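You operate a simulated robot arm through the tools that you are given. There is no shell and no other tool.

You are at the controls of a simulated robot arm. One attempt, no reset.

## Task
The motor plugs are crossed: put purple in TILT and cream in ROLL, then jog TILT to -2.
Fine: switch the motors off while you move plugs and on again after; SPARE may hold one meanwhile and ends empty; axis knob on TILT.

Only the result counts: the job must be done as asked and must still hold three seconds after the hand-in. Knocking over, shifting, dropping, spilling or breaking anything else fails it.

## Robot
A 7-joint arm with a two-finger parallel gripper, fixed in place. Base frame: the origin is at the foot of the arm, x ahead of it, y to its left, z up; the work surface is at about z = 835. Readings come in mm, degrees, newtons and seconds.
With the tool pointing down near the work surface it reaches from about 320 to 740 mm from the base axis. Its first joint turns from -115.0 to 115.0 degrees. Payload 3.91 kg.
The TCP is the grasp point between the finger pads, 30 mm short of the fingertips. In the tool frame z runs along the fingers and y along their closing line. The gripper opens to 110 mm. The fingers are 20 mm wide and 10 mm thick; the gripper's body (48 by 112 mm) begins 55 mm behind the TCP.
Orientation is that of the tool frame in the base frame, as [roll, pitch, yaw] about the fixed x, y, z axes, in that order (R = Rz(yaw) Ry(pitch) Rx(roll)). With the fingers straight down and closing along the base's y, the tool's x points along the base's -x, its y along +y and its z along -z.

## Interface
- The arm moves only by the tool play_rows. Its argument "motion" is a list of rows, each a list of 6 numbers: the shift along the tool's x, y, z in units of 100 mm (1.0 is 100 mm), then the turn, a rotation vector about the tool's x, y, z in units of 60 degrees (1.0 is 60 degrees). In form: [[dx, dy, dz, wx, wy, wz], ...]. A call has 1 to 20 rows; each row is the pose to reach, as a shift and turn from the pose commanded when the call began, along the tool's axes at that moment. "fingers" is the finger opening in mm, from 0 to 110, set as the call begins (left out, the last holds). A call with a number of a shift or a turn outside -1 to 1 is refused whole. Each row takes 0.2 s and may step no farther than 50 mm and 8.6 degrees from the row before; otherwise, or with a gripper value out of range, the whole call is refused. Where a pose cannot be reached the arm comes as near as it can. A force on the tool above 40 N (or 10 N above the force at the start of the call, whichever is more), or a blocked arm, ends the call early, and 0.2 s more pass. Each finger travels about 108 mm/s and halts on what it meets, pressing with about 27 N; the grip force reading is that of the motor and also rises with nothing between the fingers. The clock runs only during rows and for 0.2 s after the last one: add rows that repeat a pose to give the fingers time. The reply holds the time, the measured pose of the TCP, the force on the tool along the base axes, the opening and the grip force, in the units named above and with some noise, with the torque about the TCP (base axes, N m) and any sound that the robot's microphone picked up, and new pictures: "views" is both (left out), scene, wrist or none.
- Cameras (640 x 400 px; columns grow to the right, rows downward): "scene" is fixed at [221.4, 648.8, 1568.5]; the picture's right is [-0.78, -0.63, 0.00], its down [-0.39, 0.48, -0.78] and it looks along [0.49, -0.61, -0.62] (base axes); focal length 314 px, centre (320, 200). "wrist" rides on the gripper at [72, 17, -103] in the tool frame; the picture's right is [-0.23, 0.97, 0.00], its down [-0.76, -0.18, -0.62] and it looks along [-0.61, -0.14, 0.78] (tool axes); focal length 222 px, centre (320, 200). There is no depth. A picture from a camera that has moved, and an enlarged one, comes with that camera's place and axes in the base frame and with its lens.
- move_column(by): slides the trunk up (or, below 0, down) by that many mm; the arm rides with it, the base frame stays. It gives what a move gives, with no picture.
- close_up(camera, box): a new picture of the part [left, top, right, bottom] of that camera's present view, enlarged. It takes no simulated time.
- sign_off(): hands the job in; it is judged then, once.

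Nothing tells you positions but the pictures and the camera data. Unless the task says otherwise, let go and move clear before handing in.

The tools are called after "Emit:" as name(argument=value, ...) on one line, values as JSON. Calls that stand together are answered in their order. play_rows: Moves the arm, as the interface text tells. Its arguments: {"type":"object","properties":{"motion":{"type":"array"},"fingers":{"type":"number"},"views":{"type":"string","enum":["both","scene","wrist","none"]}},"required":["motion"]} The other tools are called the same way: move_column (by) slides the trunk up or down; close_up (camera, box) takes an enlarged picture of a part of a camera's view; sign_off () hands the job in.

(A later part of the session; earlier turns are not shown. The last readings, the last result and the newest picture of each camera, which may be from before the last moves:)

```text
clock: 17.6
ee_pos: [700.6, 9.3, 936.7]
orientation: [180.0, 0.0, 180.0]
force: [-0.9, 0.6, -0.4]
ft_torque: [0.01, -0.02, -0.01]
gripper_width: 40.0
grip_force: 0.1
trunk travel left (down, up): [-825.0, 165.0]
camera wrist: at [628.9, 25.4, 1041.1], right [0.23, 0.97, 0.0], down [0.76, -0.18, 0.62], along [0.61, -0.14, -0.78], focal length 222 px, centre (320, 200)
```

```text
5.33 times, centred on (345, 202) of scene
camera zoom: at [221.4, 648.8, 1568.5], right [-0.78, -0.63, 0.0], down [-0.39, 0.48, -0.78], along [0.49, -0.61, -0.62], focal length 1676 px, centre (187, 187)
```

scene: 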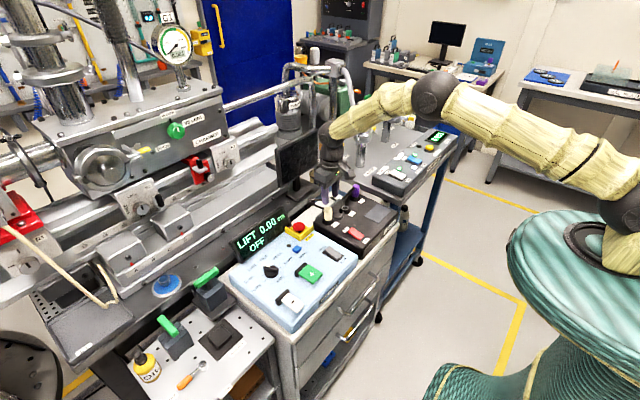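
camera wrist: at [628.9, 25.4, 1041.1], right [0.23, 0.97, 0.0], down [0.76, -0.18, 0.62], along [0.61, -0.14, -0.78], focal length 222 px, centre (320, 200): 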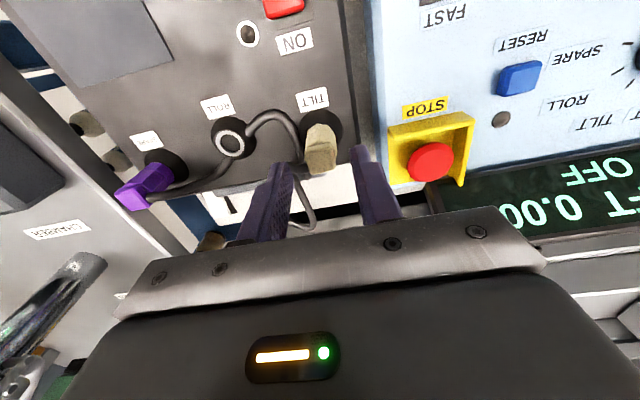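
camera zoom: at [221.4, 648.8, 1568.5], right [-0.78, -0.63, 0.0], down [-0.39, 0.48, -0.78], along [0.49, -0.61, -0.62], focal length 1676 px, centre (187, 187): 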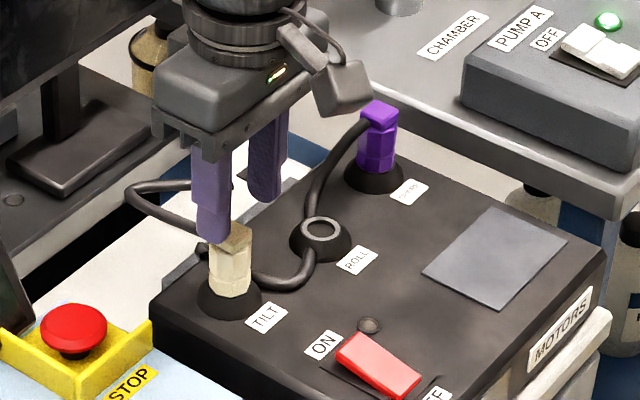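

The plug is now centred between the fingers. Down and grip.

Emit:
play_rows(motion=[[0, 0, 0.15, 0, 0, 0], [0, 0, 0.3, 0, 0, 0], [0, 0, 0.4, 0, 0, 0], [0, 0, 0.465, 0, 0, 0], [0, 0, 0.465, 0, 0, 0]], fingers=40, views="both")

Emit:
close_up(camera="wrist", box=[200, 60, 440, 220])

Emit:
close_up(camera="scene", box=[300, 165, 390, 240])

```text
clock: 18.8
ee_pos: [702.5, 8.9, 890.1]
orientation: [-180.0, 0.1, -180.0]
force: [1.2, 0.1, 0.5]
ft_torque: [0.03, 0.02, -0.01]
gripper_width: 39.9
grip_force: 0.1
trunk travel left (down, up): [-825.0, 165.0]
camera wrist: at [629.7, 25.7, 994.5], right [0.23, 0.97, 0.0], down [0.76, -0.18, 0.62], along [0.61, -0.14, -0.78], focal length 222 px, centre (320, 200)
```

scene: 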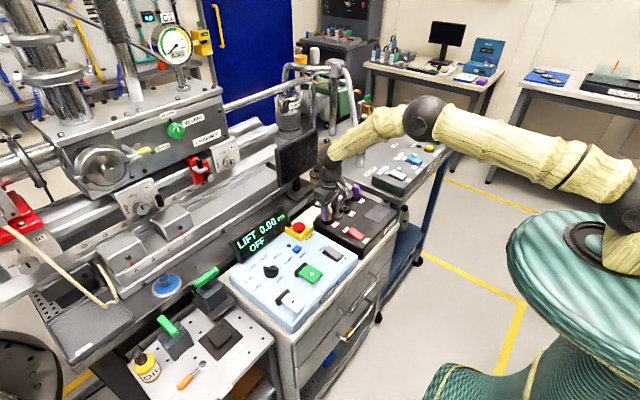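
wrist: 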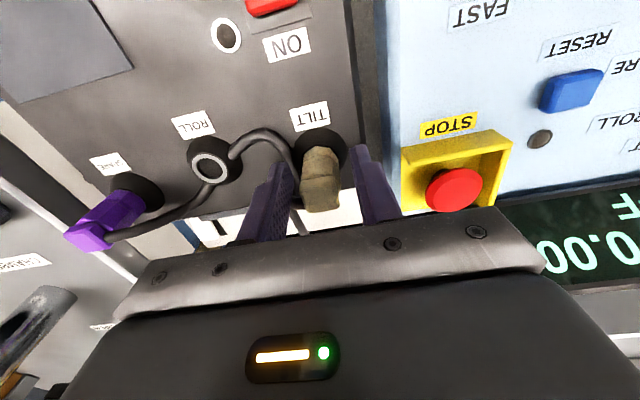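

```text
2.50 times, centred on (320, 140) of wrist
camera zoom: at [629.7, 25.7, 994.5], right [0.23, 0.97, 0.0], down [0.76, -0.18, 0.62], along [0.61, -0.14, -0.78], focal length 555 px, centre (320, 350)
```

zoom: 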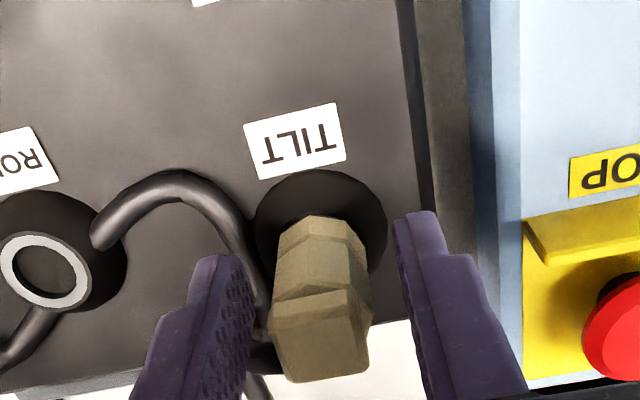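

```text
5.33 times, centred on (345, 202) of scene
camera zoom: at [221.4, 648.8, 1568.5], right [-0.78, -0.63, 0.0], down [-0.39, 0.48, -0.78], along [0.49, -0.61, -0.62], focal length 1676 px, centre (187, 187)
```

zoom: 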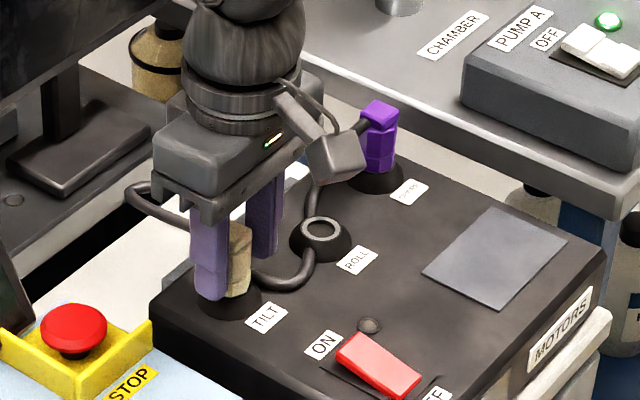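

It's clear of the cables and centred. I'll close and lift cream straight out.

Emit:
play_rows(motion=[[0, 0, 0, 0, 0, 0], [0, 0, 0, 0, 0, 0], [0, 0, 0, 0, 0, 0]], fingers=0, views="none")

Emit:
play_rows(motion=[[0, 0, -0.05, 0, 0, 0], [0, 0, -0.1, 0, 0, 0], [0, 0, -0.2, 0, 0, 0], [0, 0, -0.35, 0, 0, 0], [0, 0, -0.5, 0, 0, 0], [0, 0, -0.6, 0, 0, 0], [0, 0, -0.6, 0, 0, 0]], views="both")

Emit:
close_up(camera="wrist", box=[200, 60, 440, 220])

Emit:
close_up(camera="scene", box=[300, 165, 390, 240])

```text
clock: 19.6
ee_pos: [701.4, 9.8, 889.8]
orientation: [-180.0, -0.1, 180.0]
force: [0.3, -2.0, 1.2]
ft_torque: [-0.13, -0.01, -0.02]
gripper_width: 25.3
grip_force: 27.0
trunk travel left (down, up): [-825.0, 165.0]
```

```text
clock: 21.2
ee_pos: [702.7, 8.1, 951.1]
orientation: [-180.0, 0.0, -180.0]
force: [-0.3, -0.2, -0.3]
ft_torque: [0.02, 0.01, 0.01]
gripper_width: 25.3
grip_force: 27.0
trunk travel left (down, up): [-825.0, 165.0]
camera wrist: at [630.1, 24.5, 1054.3], right [0.23, 0.97, 0.0], down [0.76, -0.18, 0.62], along [0.61, -0.14, -0.78], focal length 222 px, centre (320, 200)
```

scene: 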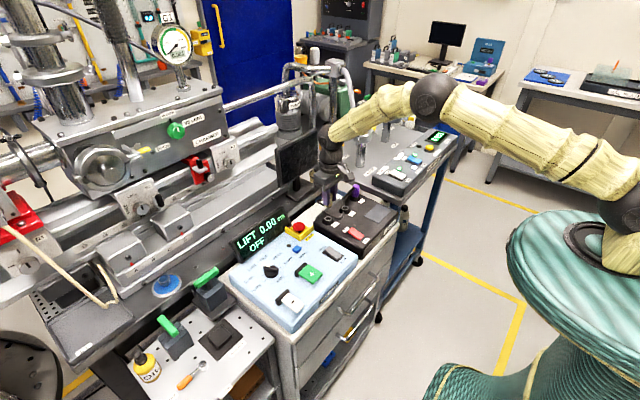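
wrist: 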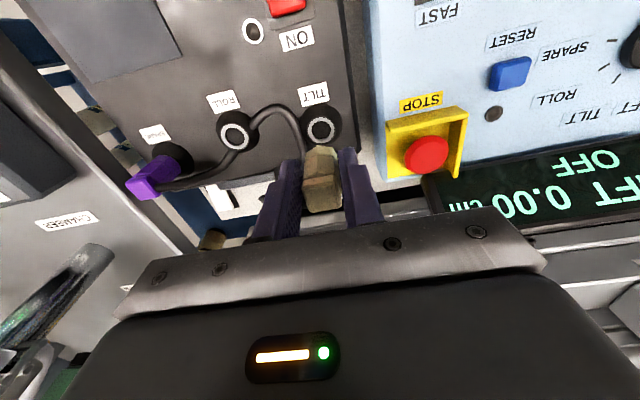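

```text
2.50 times, centred on (320, 140) of wrist
camera zoom: at [630.1, 24.5, 1054.3], right [0.23, 0.97, 0.0], down [0.76, -0.18, 0.62], along [0.61, -0.14, -0.78], focal length 555 px, centre (320, 350)
```

zoom: 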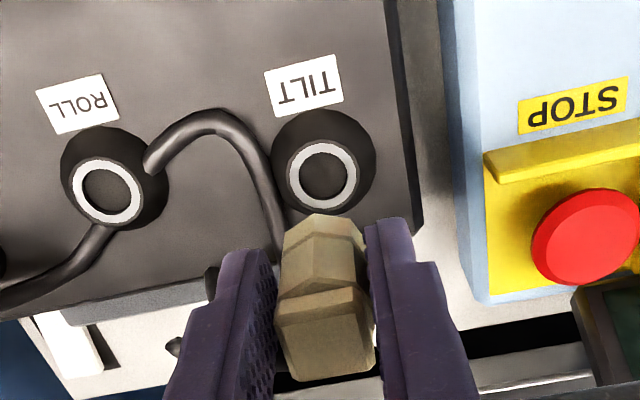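

```text
5.33 times, centred on (345, 202) of scene
camera zoom: at [221.4, 648.8, 1568.5], right [-0.78, -0.63, 0.0], down [-0.39, 0.48, -0.78], along [0.49, -0.61, -0.62], focal length 1676 px, centre (187, 187)
```

zoom: 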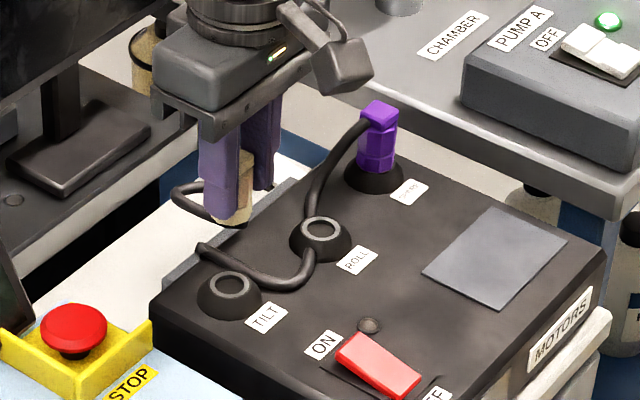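

Cream is out. ROLL lies about (-13.5, -83) mm from here, so I'll carry it over and check the alignment.

Emit:
play_rows(motion=[[0.03, -0.2, 0, 0, 0, 0], [0.07, -0.45, 0, 0, 0, 0], [0.11, -0.7, 0, 0, 0, 0], [0.135, -0.83, 0, 0, 0, 0], [0.135, -0.83, 0, 0, 0, 0], [0.135, -0.83, 0, 0, 0, 0]], views="both")

Emit:
close_up(camera="wrist", box=[200, 60, 440, 220])

Emit:
close_up(camera="scene", box=[300, 165, 390, 240])

```text
clock: 22.6
ee_pos: [688.9, -74.5, 950.4]
orientation: [180.0, 0.0, -180.0]
force: [0.3, -0.3, 0.0]
ft_torque: [-0.02, -0.01, -0.04]
gripper_width: 25.4
grip_force: 27.0
trunk travel left (down, up): [-825.0, 165.0]
camera wrist: at [616.6, -58.2, 1055.2], right [0.23, 0.97, 0.0], down [0.76, -0.18, 0.62], along [0.61, -0.14, -0.78], focal length 222 px, centre (320, 200)
```

scene: 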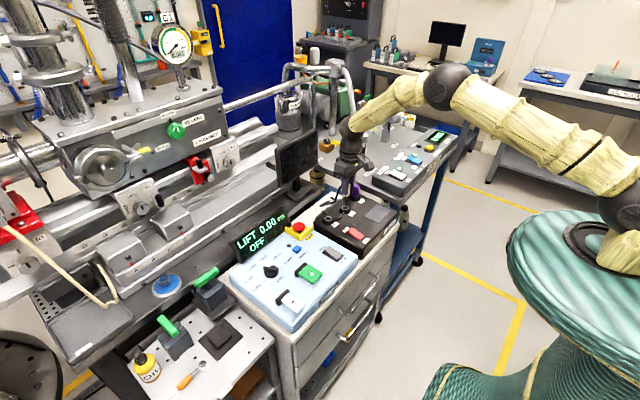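
wrist: 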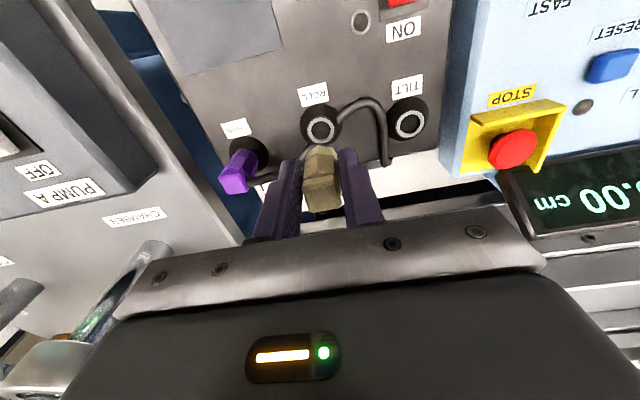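

```text
2.50 times, centred on (320, 140) of wrist
camera zoom: at [616.6, -58.2, 1055.2], right [0.23, 0.97, 0.0], down [0.76, -0.18, 0.62], along [0.61, -0.14, -0.78], focal length 555 px, centre (320, 350)
```

zoom: 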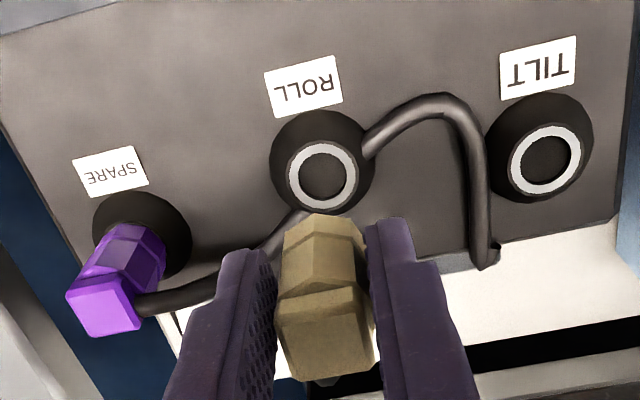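

```text
5.33 times, centred on (345, 202) of scene
camera zoom: at [221.4, 648.8, 1568.5], right [-0.78, -0.63, 0.0], down [-0.39, 0.48, -0.78], along [0.49, -0.61, -0.62], focal length 1676 px, centre (187, 187)
```

zoom: 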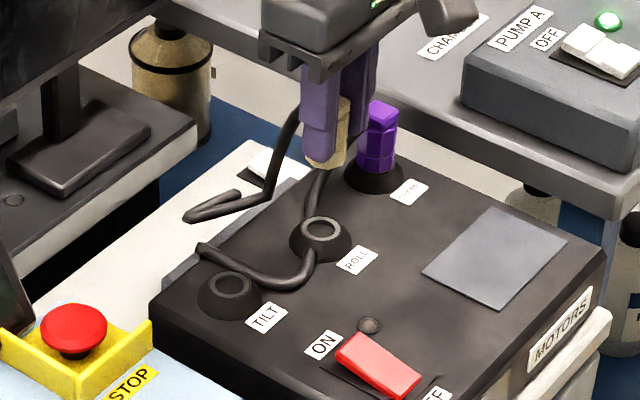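

ROLL is aligned to within half a millimetre. I'll insert cream.

Emit:
play_rows(motion=[[0, 0, 0.15, 0, 0, 0], [0, 0, 0.28, 0, 0, 0], [0, 0, 0.36, 0, 0, 0], [0, 0, 0.42, 0, 0, 0], [0, 0, 0.47, 0, 0, 0], [0, 0, 0.52, 0, 0, 0], [0, 0, 0.56, 0, 0, 0], [0, 0, 0.6, 0, 0, 0], [0, 0, 0.615, 0, 0, 0], [0, 0, 0.615, 0, 0, 0]], views="both")

Emit:
close_up(camera="wrist", box=[200, 60, 440, 220])

Emit:
close_up(camera="scene", box=[300, 165, 390, 240])

```text
clock: 24.8
ee_pos: [688.7, -73.9, 889.6]
orientation: [-179.9, 0.3, -179.9]
force: [1.4, -1.4, 11.6]
ft_torque: [-0.01, -0.07, -0.02]
gripper_width: 25.3
grip_force: 26.7
trunk travel left (down, up): [-825.0, 165.0]
camera wrist: at [616.2, -57.9, 994.0], right [0.23, 0.97, 0.0], down [0.76, -0.18, 0.63], along [0.61, -0.14, -0.78], focal length 222 px, centre (320, 200)
```

scene: 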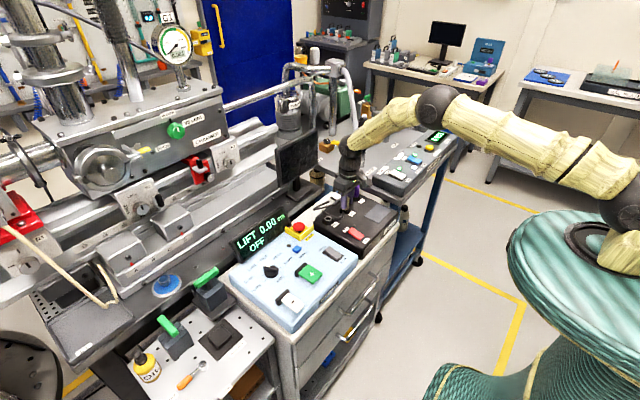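
wrist: 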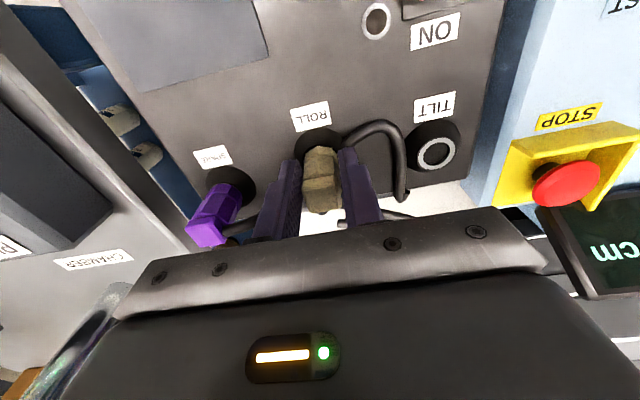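

```text
2.50 times, centred on (320, 140) of wrist
camera zoom: at [616.2, -57.9, 994.0], right [0.23, 0.97, 0.0], down [0.76, -0.18, 0.63], along [0.61, -0.14, -0.78], focal length 555 px, centre (320, 350)
```

zoom: 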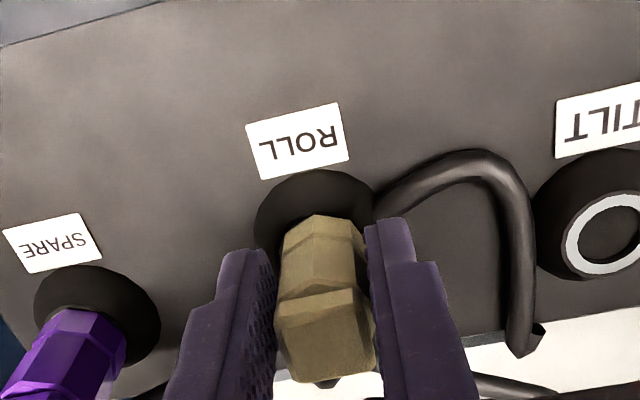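

```text
5.33 times, centred on (345, 202) of scene
camera zoom: at [221.4, 648.8, 1568.5], right [-0.78, -0.63, 0.0], down [-0.39, 0.48, -0.78], along [0.49, -0.61, -0.62], focal length 1676 px, centre (187, 187)
```

zoom: 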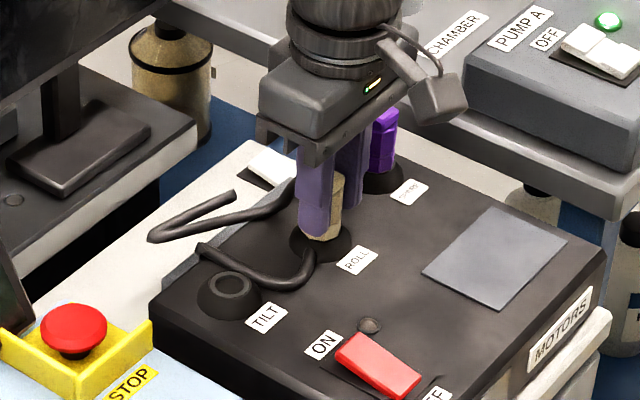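

It's seated, at 12 N past contact. I'll release cream and rise.

Emit:
play_rows(motion=[[0, 0, 0, 0, 0, 0], [0, 0, 0, 0, 0, 0], [0, 0, -0.3, 0, 0, 0], [0, 0, -0.7, 0, 0, 0], [0, 0, -0.875, 0, 0, 0], [0, 0, -0.875, 0, 0, 0]], fingers=42, views="both")

Emit:
close_up(camera="wrist", box=[200, 60, 440, 220])

Emit:
close_up(camera="scene", box=[300, 165, 390, 240])

```text
clock: 26.2
ee_pos: [688.3, -73.8, 975.4]
orientation: [180.0, -0.1, 180.0]
force: [-0.7, 0.0, 0.2]
ft_torque: [0.01, -0.01, -0.01]
gripper_width: 42.2
grip_force: 0.0
trunk travel left (down, up): [-825.0, 165.0]
camera wrist: at [616.3, -57.7, 1079.6], right [0.23, 0.97, 0.0], down [0.76, -0.18, 0.62], along [0.61, -0.14, -0.78], focal length 222 px, centre (320, 200)
```

scene: 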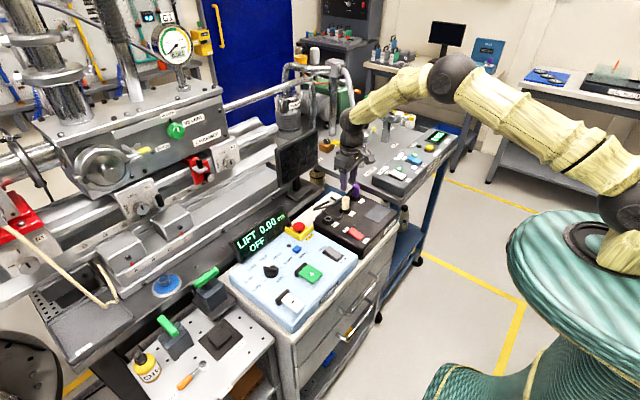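
wrist: 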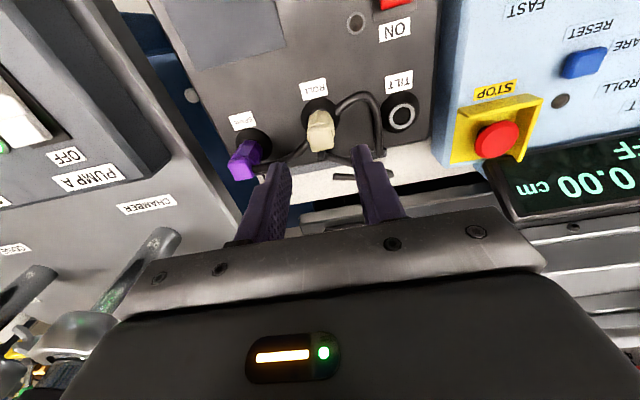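

```text
2.50 times, centred on (320, 140) of wrist
camera zoom: at [616.3, -57.7, 1079.6], right [0.23, 0.97, 0.0], down [0.76, -0.18, 0.62], along [0.61, -0.14, -0.78], focal length 555 px, centre (320, 350)
```

zoom: 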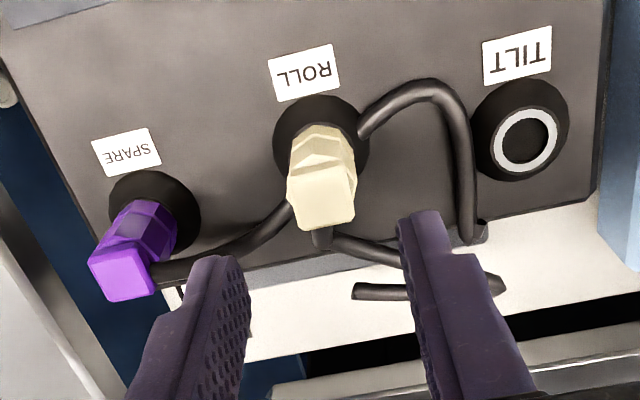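

```text
5.33 times, centred on (345, 202) of scene
camera zoom: at [221.4, 648.8, 1568.5], right [-0.78, -0.63, 0.0], down [-0.39, 0.48, -0.78], along [0.49, -0.61, -0.62], focal length 1676 px, centre (187, 187)
```

zoom: 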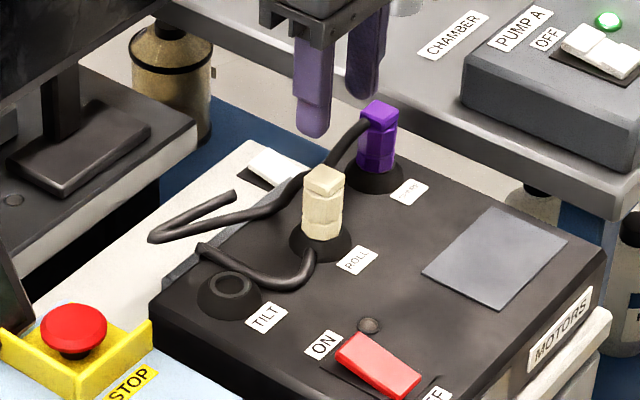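

Cream stands in ROLL. Back to SPARE to take purple, gripping about 3 mm toward the near side to stay clear of its cable.

Emit:
play_rows(motion=[[-0.03, -0.3, 0, 0, 0, 0], [-0.08, -0.65, 0, 0, 0, 0], [-0.114, -0.83, 0, 0, 0, 0], [-0.114, -0.83, 0, 0, 0, 0], [-0.114, -0.83, 0.3, 0, 0, 0], [-0.114, -0.83, 0.4, 0, 0, 0], [-0.114, -0.83, 0.4, 0, 0, 0]], fingers=42, views="both")

Emit:
close_up(camera="wrist", box=[200, 60, 440, 220])

```text
clock: 27.8
ee_pos: [698.8, -156.4, 935.3]
orientation: [-179.9, 0.0, -179.9]
force: [-0.4, -0.3, 0.4]
ft_torque: [-0.01, -0.02, -0.04]
gripper_width: 42.2
grip_force: 0.0
trunk travel left (down, up): [-825.0, 165.0]
camera wrist: at [627.2, -140.2, 1040.3], right [0.23, 0.97, 0.0], down [0.76, -0.18, 0.62], along [0.61, -0.14, -0.78], focal length 222 px, centre (320, 200)
```

scene: 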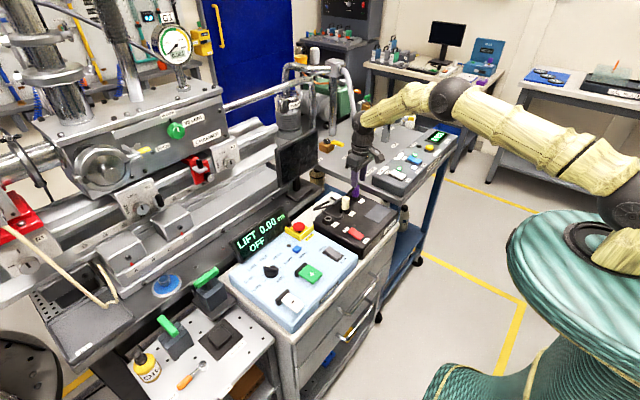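
wrist: 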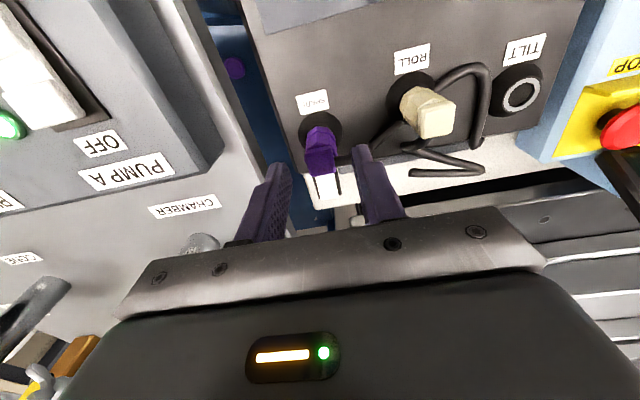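

```text
2.50 times, centred on (320, 140) of wrist
camera zoom: at [627.2, -140.2, 1040.3], right [0.23, 0.97, 0.0], down [0.76, -0.18, 0.62], along [0.61, -0.14, -0.78], focal length 555 px, centre (320, 350)
```

zoom: 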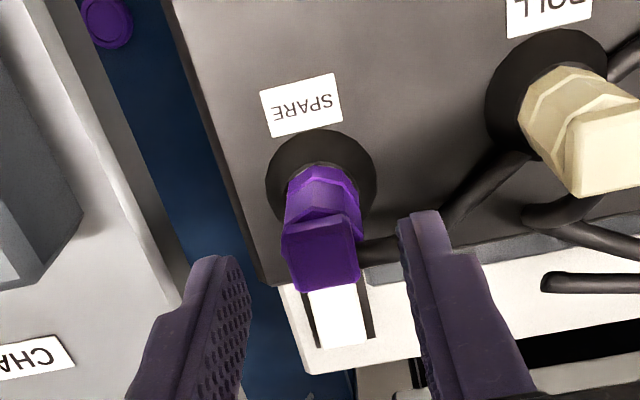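

It's centred, so down and close.

Emit:
play_rows(motion=[[0, 0, 0.15, 0, 0, 0], [0, 0, 0.3, 0, 0, 0], [0, 0, 0.4, 0, 0, 0], [0, 0, 0.475, 0, 0, 0], [0, 0, 0.475, 0, 0, 0]], fingers=42, views="wrist")

Emit:
play_rows(motion=[[0, 0, 0, 0, 0, 0], [0, 0, 0, 0, 0, 0], [0, 0, 0, 0, 0, 0]], fingers=0, views="none")

Emit:
close_up(camera="wrist", box=[200, 60, 440, 220])

```text
clock: 29.0
ee_pos: [699.2, -156.6, 889.5]
orientation: [-180.0, 0.0, 179.9]
force: [0.5, 0.5, 0.0]
ft_torque: [0.02, 0.01, -0.02]
gripper_width: 41.9
grip_force: 0.2
trunk travel left (down, up): [-825.0, 165.0]
camera wrist: at [627.1, -141.2, 994.0], right [0.23, 0.97, 0.0], down [0.76, -0.18, 0.62], along [0.61, -0.14, -0.78], focal length 222 px, centre (320, 200)
```

wrist: 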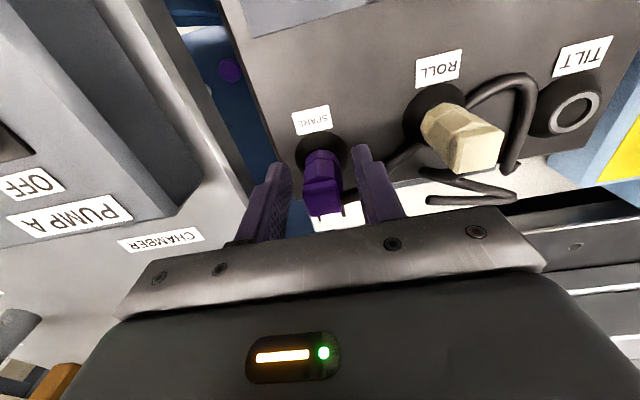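

```text
clock: 29.8
ee_pos: [699.3, -157.9, 889.5]
orientation: [180.0, 0.0, -180.0]
force: [1.5, -0.9, 0.1]
ft_torque: [-0.07, 0.0, 0.02]
gripper_width: 25.3
grip_force: 27.3
trunk travel left (down, up): [-825.0, 165.0]
```

```text
2.50 times, centred on (320, 140) of wrist
camera zoom: at [627.1, -141.3, 994.1], right [0.23, 0.97, 0.0], down [0.76, -0.18, 0.62], along [0.61, -0.14, -0.78], focal length 555 px, centre (320, 350)
```

zoom: 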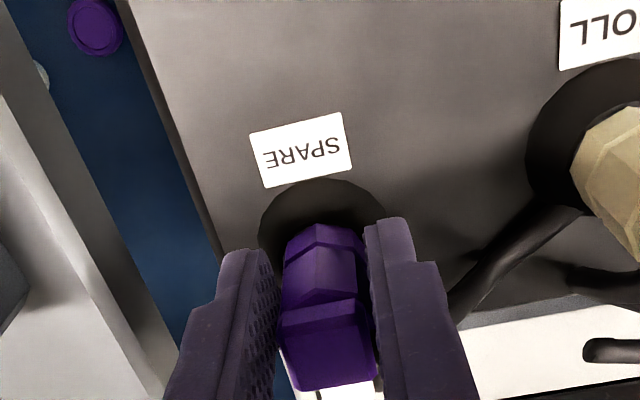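

Purple is gripped. I'll lift it, note where the SPARE ring appears for alignment, then lift higher to clear cream.

Emit:
play_rows(motion=[[0, 0, -0.05, 0, 0, 0], [0, 0, -0.1, 0, 0, 0], [0, 0, -0.2, 0, 0, 0], [0, 0, -0.35, 0, 0, 0], [0, 0, -0.5, 0, 0, 0], [0, 0, -0.6, 0, 0, 0], [0, 0, -0.6, 0, 0, 0]], views="both")

Emit:
close_up(camera="wrist", box=[200, 60, 440, 220])

Emit:
close_up(camera="scene", box=[300, 150, 390, 225])

```text
clock: 31.4
ee_pos: [698.7, -157.0, 948.8]
orientation: [-180.0, 0.0, 179.9]
force: [-0.2, 0.4, -0.3]
ft_torque: [0.03, 0.01, 0.03]
gripper_width: 25.6
grip_force: 27.0
trunk travel left (down, up): [-825.0, 165.0]
camera wrist: at [626.6, -140.3, 1053.1], right [0.23, 0.97, 0.0], down [0.76, -0.18, 0.62], along [0.61, -0.14, -0.78], focal length 222 px, centre (320, 200)
```

scene: 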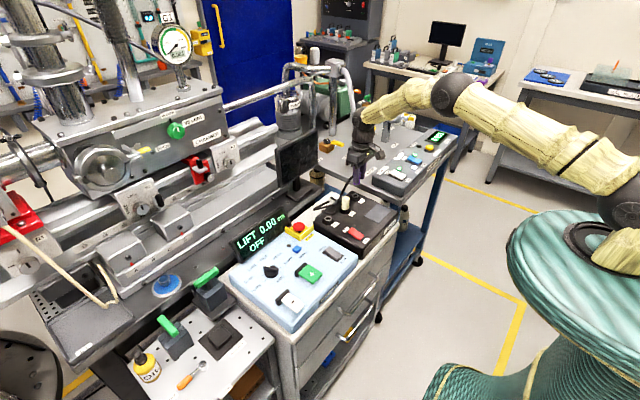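
wrist: 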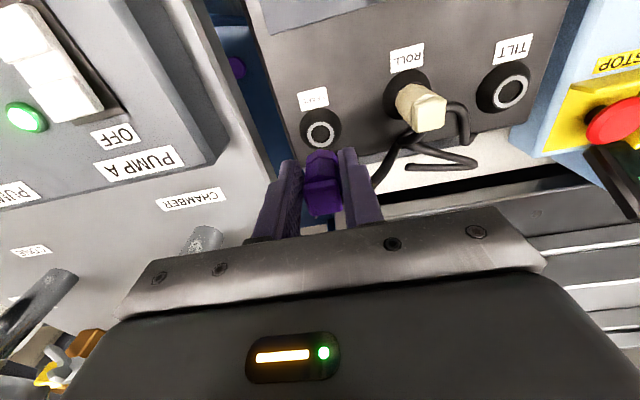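

```text
2.50 times, centred on (320, 140) of wrist
camera zoom: at [626.6, -140.3, 1053.1], right [0.23, 0.97, 0.0], down [0.76, -0.18, 0.62], along [0.61, -0.14, -0.78], focal length 555 px, centre (320, 350)
```

zoom: 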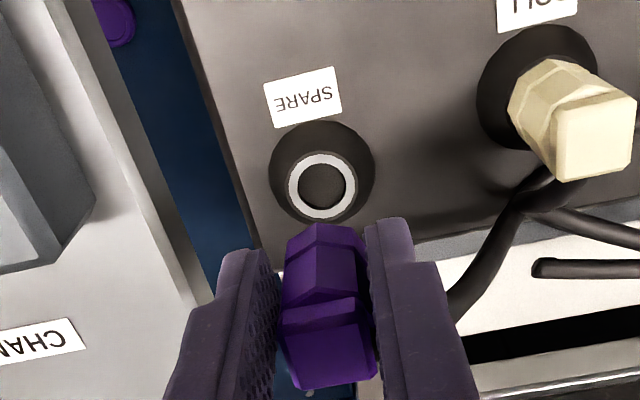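

```text
5.33 times, centred on (345, 188) of scene
camera zoom: at [221.4, 648.8, 1568.5], right [-0.78, -0.63, 0.0], down [-0.39, 0.48, -0.78], along [0.49, -0.61, -0.62], focal length 1676 px, centre (187, 267)
```

zoom: 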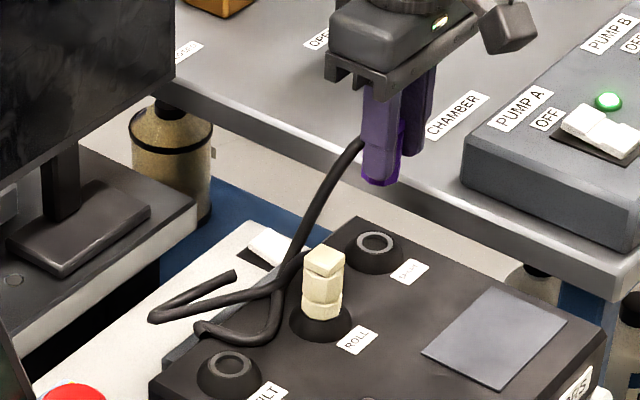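

The reference ring appears at (322,186). Next I lift higher, pass over cream and come above TILT.

Emit:
play_rows(motion=[[0, 0, -0.25, 0, 0, 0], [0, 0.1, -0.45, 0, 0, 0], [0, 0.4, -0.45, 0, 0, 0], [0, 0.7, -0.45, 0, 0, 0], [0, 0.96, -0.45, 0, 0, 0]], views="scene")

Emit:
play_rows(motion=[[-0.01, 0.3, 0, 0, 0, 0], [-0.018, 0.6, 0, 0, 0, 0], [-0.018, 0.7, 0.1, 0, 0, 0], [-0.018, 0.7, 0.35, 0, 0, 0], [-0.018, 0.7, 0.45, 0, 0, 0], [-0.018, 0.7, 0.45, 0, 0, 0]], views="both")

Emit:
close_up(camera="wrist", box=[200, 60, 440, 220])

Emit:
close_up(camera="scene", box=[300, 165, 390, 240])

```text
clock: 32.6
ee_pos: [700.2, -61.9, 994.6]
orientation: [-180.0, -0.1, 180.0]
force: [-0.9, -0.4, 0.3]
ft_torque: [-0.01, 0.02, -0.01]
gripper_width: 25.4
grip_force: 27.0
trunk travel left (down, up): [-825.0, 165.0]
```

scene: 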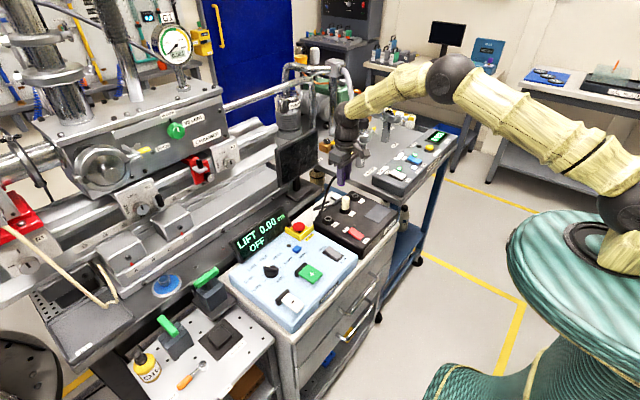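

```text
clock: 34.0
ee_pos: [702.4, 8.6, 949.2]
orientation: [-179.9, -0.1, -179.9]
force: [0.3, 0.0, 0.0]
ft_torque: [0.01, -0.01, 0.0]
gripper_width: 25.0
grip_force: 26.9
trunk travel left (down, up): [-825.0, 165.0]
camera wrist: at [629.3, 25.5, 1053.3], right [0.23, 0.97, 0.0], down [0.76, -0.18, 0.62], along [0.61, -0.14, -0.78], focal length 222 px, centre (320, 200)
```

scene: 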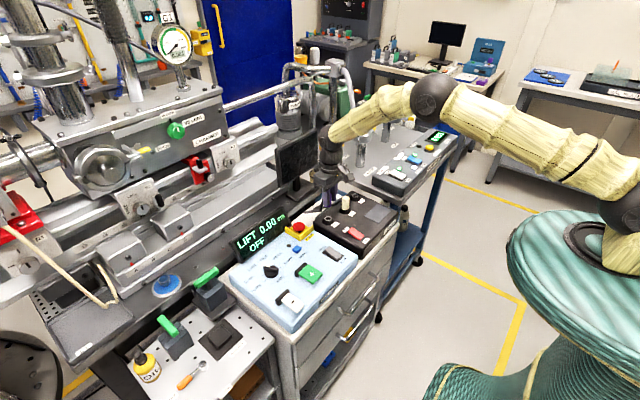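
wrist: 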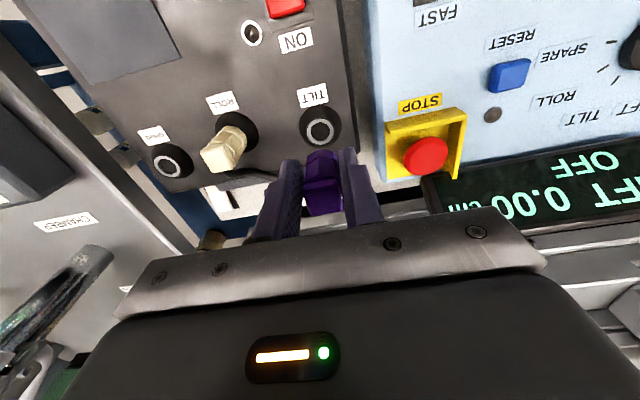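

```text
2.50 times, centred on (320, 140) of wrist
camera zoom: at [629.3, 25.5, 1053.3], right [0.23, 0.97, 0.0], down [0.76, -0.18, 0.62], along [0.61, -0.14, -0.78], focal length 555 px, centre (320, 350)
```

zoom: 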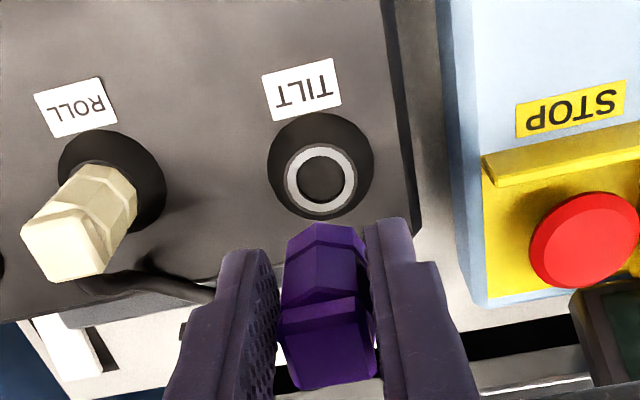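

```text
5.33 times, centred on (345, 202) of scene
camera zoom: at [221.4, 648.8, 1568.5], right [-0.78, -0.63, 0.0], down [-0.39, 0.48, -0.78], along [0.49, -0.61, -0.62], focal length 1676 px, centre (187, 187)
```

zoom: 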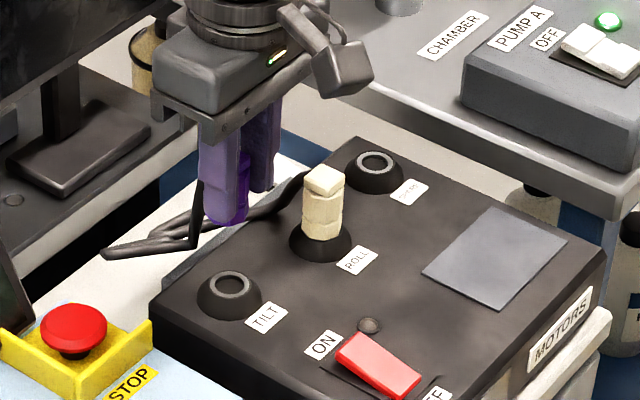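

The TILT ring sits about 2 mm nearer and 0.6 mm to -y of the reference. I'll correct and recheck.

Emit:
play_rows(motion=[[0.019, -0.006, 0, 0, 0, 0], [0.019, -0.006, 0, 0, 0, 0], [0.019, -0.006, 0, 0, 0, 0]], views="wrist")

Emit:
close_up(camera="wrist", box=[200, 60, 440, 220])

```text
clock: 34.8
ee_pos: [700.0, 8.0, 949.6]
orientation: [-180.0, 0.0, -179.9]
force: [0.3, -0.5, -0.8]
ft_torque: [0.02, 0.02, -0.04]
gripper_width: 25.4
grip_force: 26.8
trunk travel left (down, up): [-825.0, 165.0]
camera wrist: at [627.4, 24.6, 1053.1], right [0.23, 0.97, 0.0], down [0.76, -0.18, 0.62], along [0.61, -0.14, -0.78], focal length 222 px, centre (320, 200)
```

wrist: 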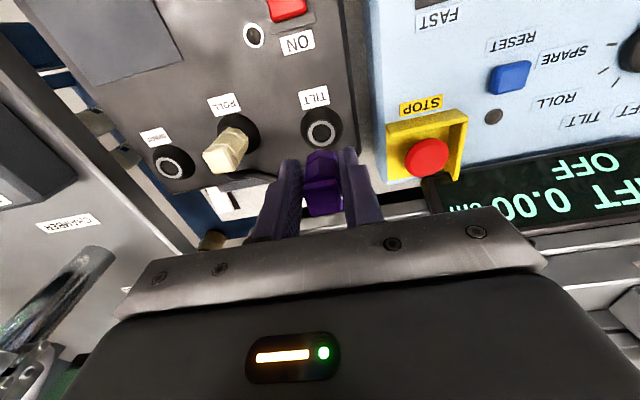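

```text
2.50 times, centred on (320, 140) of wrist
camera zoom: at [627.4, 24.6, 1053.1], right [0.23, 0.97, 0.0], down [0.76, -0.18, 0.62], along [0.61, -0.14, -0.78], focal length 555 px, centre (320, 350)
```

zoom: 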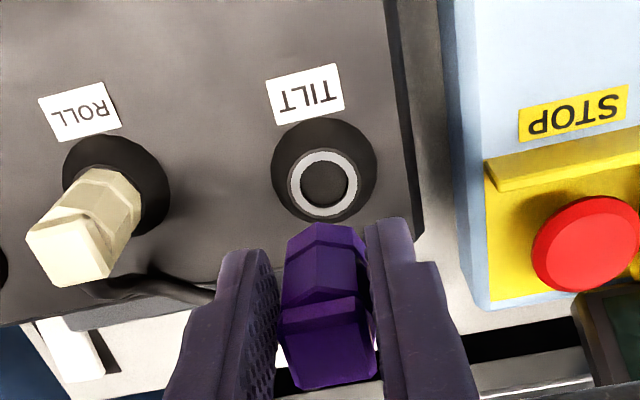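

Aligned to within about half a millimetre. I'll insert purple.

Emit:
play_rows(motion=[[0, 0.004, 0.15, 0, 0, 0], [0, 0.004, 0.28, 0, 0, 0], [0, 0.004, 0.36, 0, 0, 0], [0, 0.004, 0.42, 0, 0, 0], [0, 0.004, 0.47, 0, 0, 0], [0, 0.004, 0.52, 0, 0, 0], [0, 0.004, 0.56, 0, 0, 0], [0, 0.004, 0.6, 0, 0, 0], [0, 0.004, 0.615, 0, 0, 0], [0, 0.004, 0.615, 0, 0, 0]], views="both")

Emit:
close_up(camera="wrist", box=[200, 60, 440, 220])

Emit:
close_up(camera="scene", box=[300, 165, 390, 240])

```text
clock: 37.0
ee_pos: [700.4, 8.5, 889.6]
orientation: [-179.9, 0.1, 179.9]
force: [1.2, -1.2, 13.0]
ft_torque: [0.0, -0.11, 0.01]
gripper_width: 25.7
grip_force: 26.9
trunk travel left (down, up): [-825.0, 165.0]
camera wrist: at [627.1, 24.5, 993.7], right [0.23, 0.97, 0.0], down [0.76, -0.18, 0.63], along [0.61, -0.14, -0.78], focal length 222 px, centre (320, 200)
```

scene: 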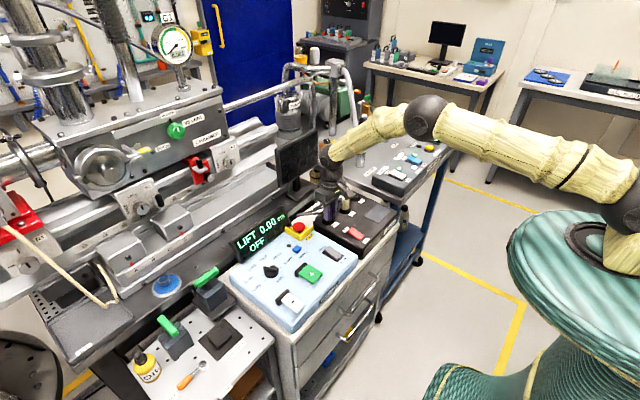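
wrist: 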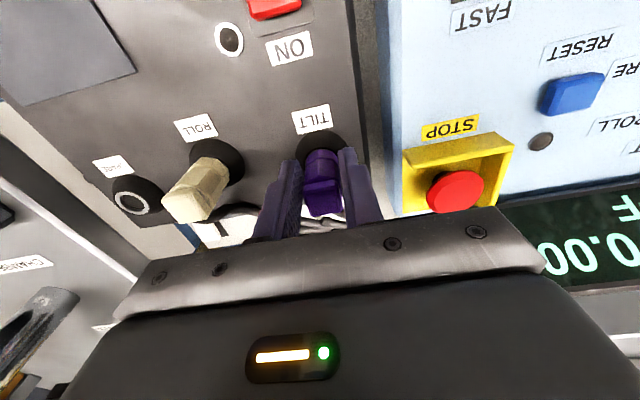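

```text
2.50 times, centred on (320, 140) of wrist
camera zoom: at [627.1, 24.5, 993.7], right [0.23, 0.97, 0.0], down [0.76, -0.18, 0.63], along [0.61, -0.14, -0.78], focal length 555 px, centre (320, 350)
```

zoom: 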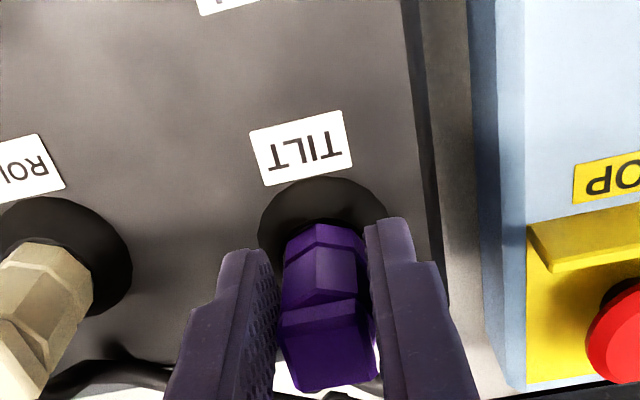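

```text
5.33 times, centred on (345, 202) of scene
camera zoom: at [221.4, 648.8, 1568.5], right [-0.78, -0.63, 0.0], down [-0.39, 0.48, -0.78], along [0.49, -0.61, -0.62], focal length 1676 px, centre (187, 187)
```

zoom: 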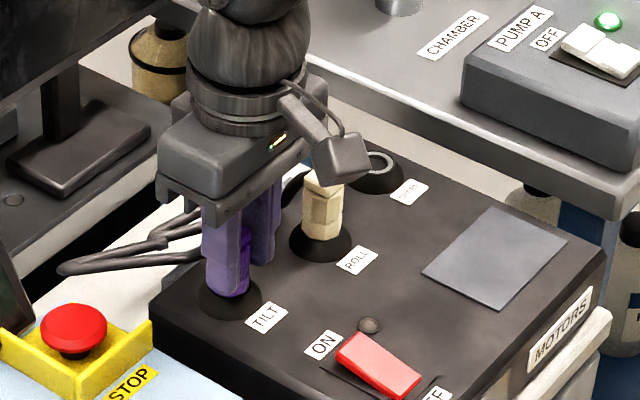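

Purple is seated in TILT. I'll release, rise, and go to the ON end of the motor rocker with the fingers closed.

Emit:
play_rows(motion=[[0, 0, 0, 0, 0, 0], [0, 0, 0, 0, 0, 0], [0, 0, -0.3, 0, 0, 0], [0, 0, -0.7, 0, 0, 0], [0, 0, -0.875, 0, 0, 0], [0, 0, -0.875, 0, 0, 0]], fingers=42, views="none")

Emit:
play_rows(motion=[[0.3, -0.02, 0, 0, 0, 0], [0.6, -0.043, 0, 0, 0, 0], [0.87, -0.043, 0, 0, 0, 0], [0.87, -0.043, 0.25, 0, 0, 0], [0.87, -0.043, 0.45, 0, 0, 0], [0.87, -0.043, 0.45, 0, 0, 0]], fingers=0, views="both")

Emit:
close_up(camera="wrist", box=[200, 60, 440, 220])

Emit:
close_up(camera="scene", box=[300, 165, 390, 240])

```text
clock: 38.4
ee_pos: [698.8, 7.7, 973.8]
orientation: [180.0, 0.0, 180.0]
force: [-1.1, 0.5, 0.3]
ft_torque: [0.03, 0.0, -0.02]
gripper_width: 42.1
grip_force: 0.1
trunk travel left (down, up): [-825.0, 165.0]
```

```text
clock: 39.8
ee_pos: [611.6, 4.2, 930.2]
orientation: [180.0, 0.0, -179.9]
force: [0.3, -0.6, -0.3]
ft_torque: [0.0, -0.01, 0.0]
gripper_width: 0.2
grip_force: 27.2
trunk travel left (down, up): [-825.0, 165.0]
camera wrist: at [540.1, 20.2, 1033.5], right [0.23, 0.97, 0.0], down [0.76, -0.18, 0.62], along [0.61, -0.14, -0.78], focal length 222 px, centre (320, 200)
```

scene: 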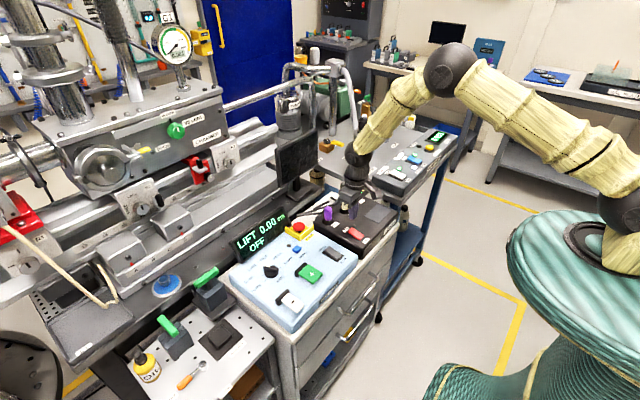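
wrist: 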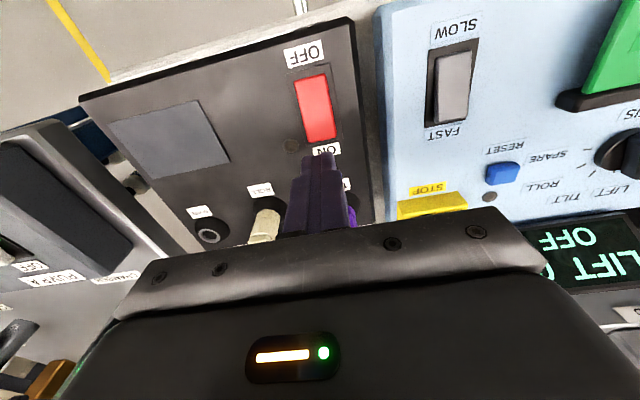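

```text
2.50 times, centred on (320, 140) of wrist
camera zoom: at [540.1, 20.2, 1033.5], right [0.23, 0.97, 0.0], down [0.76, -0.18, 0.62], along [0.61, -0.14, -0.78], focal length 555 px, centre (320, 350)
```

zoom: 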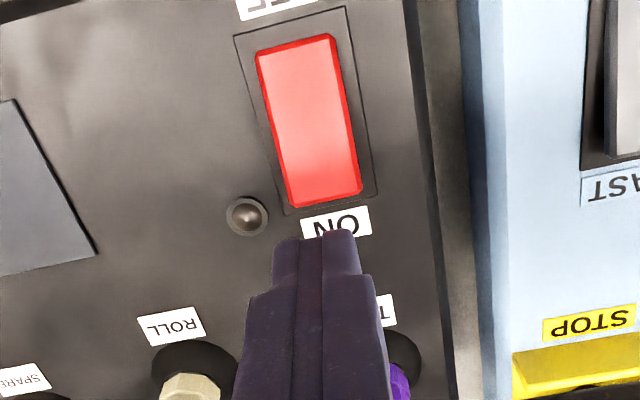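

```text
5.33 times, centred on (345, 202) of scene
camera zoom: at [221.4, 648.8, 1568.5], right [-0.78, -0.63, 0.0], down [-0.39, 0.48, -0.78], along [0.49, -0.61, -0.62], focal length 1676 px, centre (187, 187)
```

zoom: 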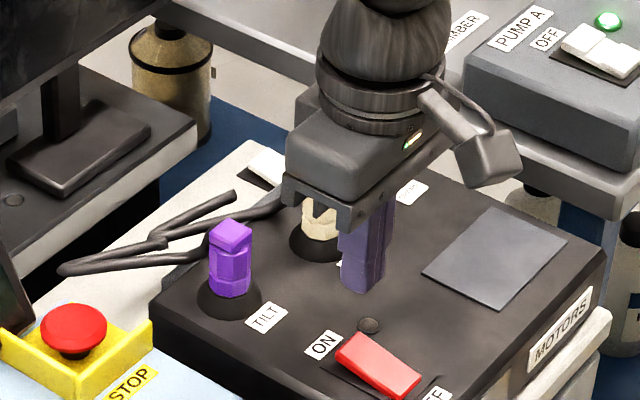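

The plugs are now as asked. The ON end of the rocker is at x≈616, so I'll press down at x≈610.

Emit:
play_rows(motion=[[0.03, 0, 0.2, 0, 0, 0], [0.03, 0, 0.38, 0, 0, 0], [0.03, 0, 0.44, 0, 0, 0], [0.03, 0, 0.48, 0, 0, 0], [0.03, 0, 0.51, 0, 0, 0], [0.03, 0, 0.54, 0, 0, 0], [0.03, 0, 0.56, 0, 0, 0]], views="both")

Emit:
close_up(camera="scene", box=[225, 190, 385, 320])

```text
clock: 41.4
ee_pos: [609.3, 3.7, 874.2]
orientation: [179.9, 0.1, 180.0]
force: [-0.2, 0.4, 1.9]
ft_torque: [0.02, 0.07, -0.01]
gripper_width: 0.1
grip_force: 26.6
trunk travel left (down, up): [-825.0, 165.0]
camera wrist: at [537.8, 20.4, 978.3], right [0.23, 0.97, 0.0], down [0.76, -0.18, 0.62], along [0.61, -0.14, -0.78], focal length 222 px, centre (320, 200)
```

scene: 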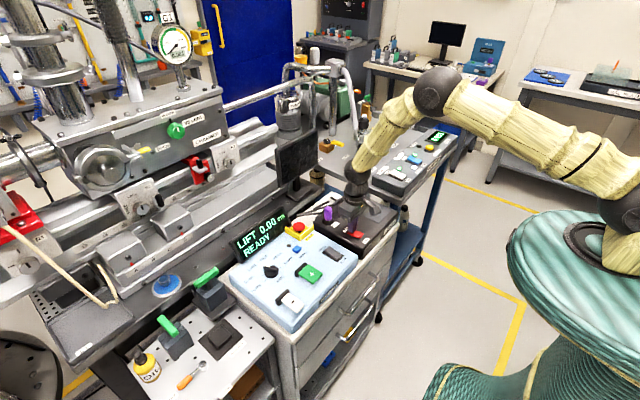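
wrist: 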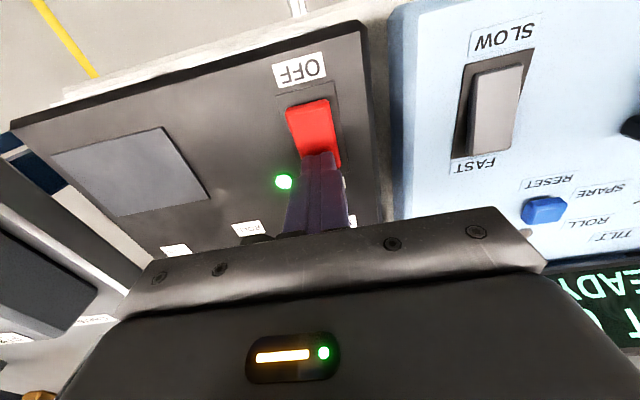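

```text
3.08 times, centred on (305, 255) of scene
camera zoom: at [221.4, 648.8, 1568.5], right [-0.78, -0.63, 0.0], down [-0.39, 0.48, -0.78], along [0.49, -0.61, -0.62], focal length 967 px, centre (366, 31)
```

zoom: 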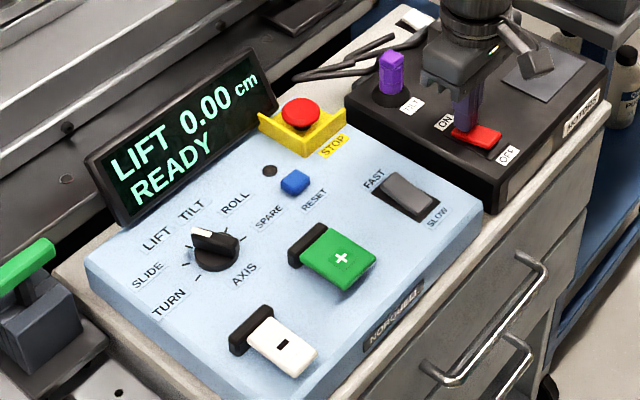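

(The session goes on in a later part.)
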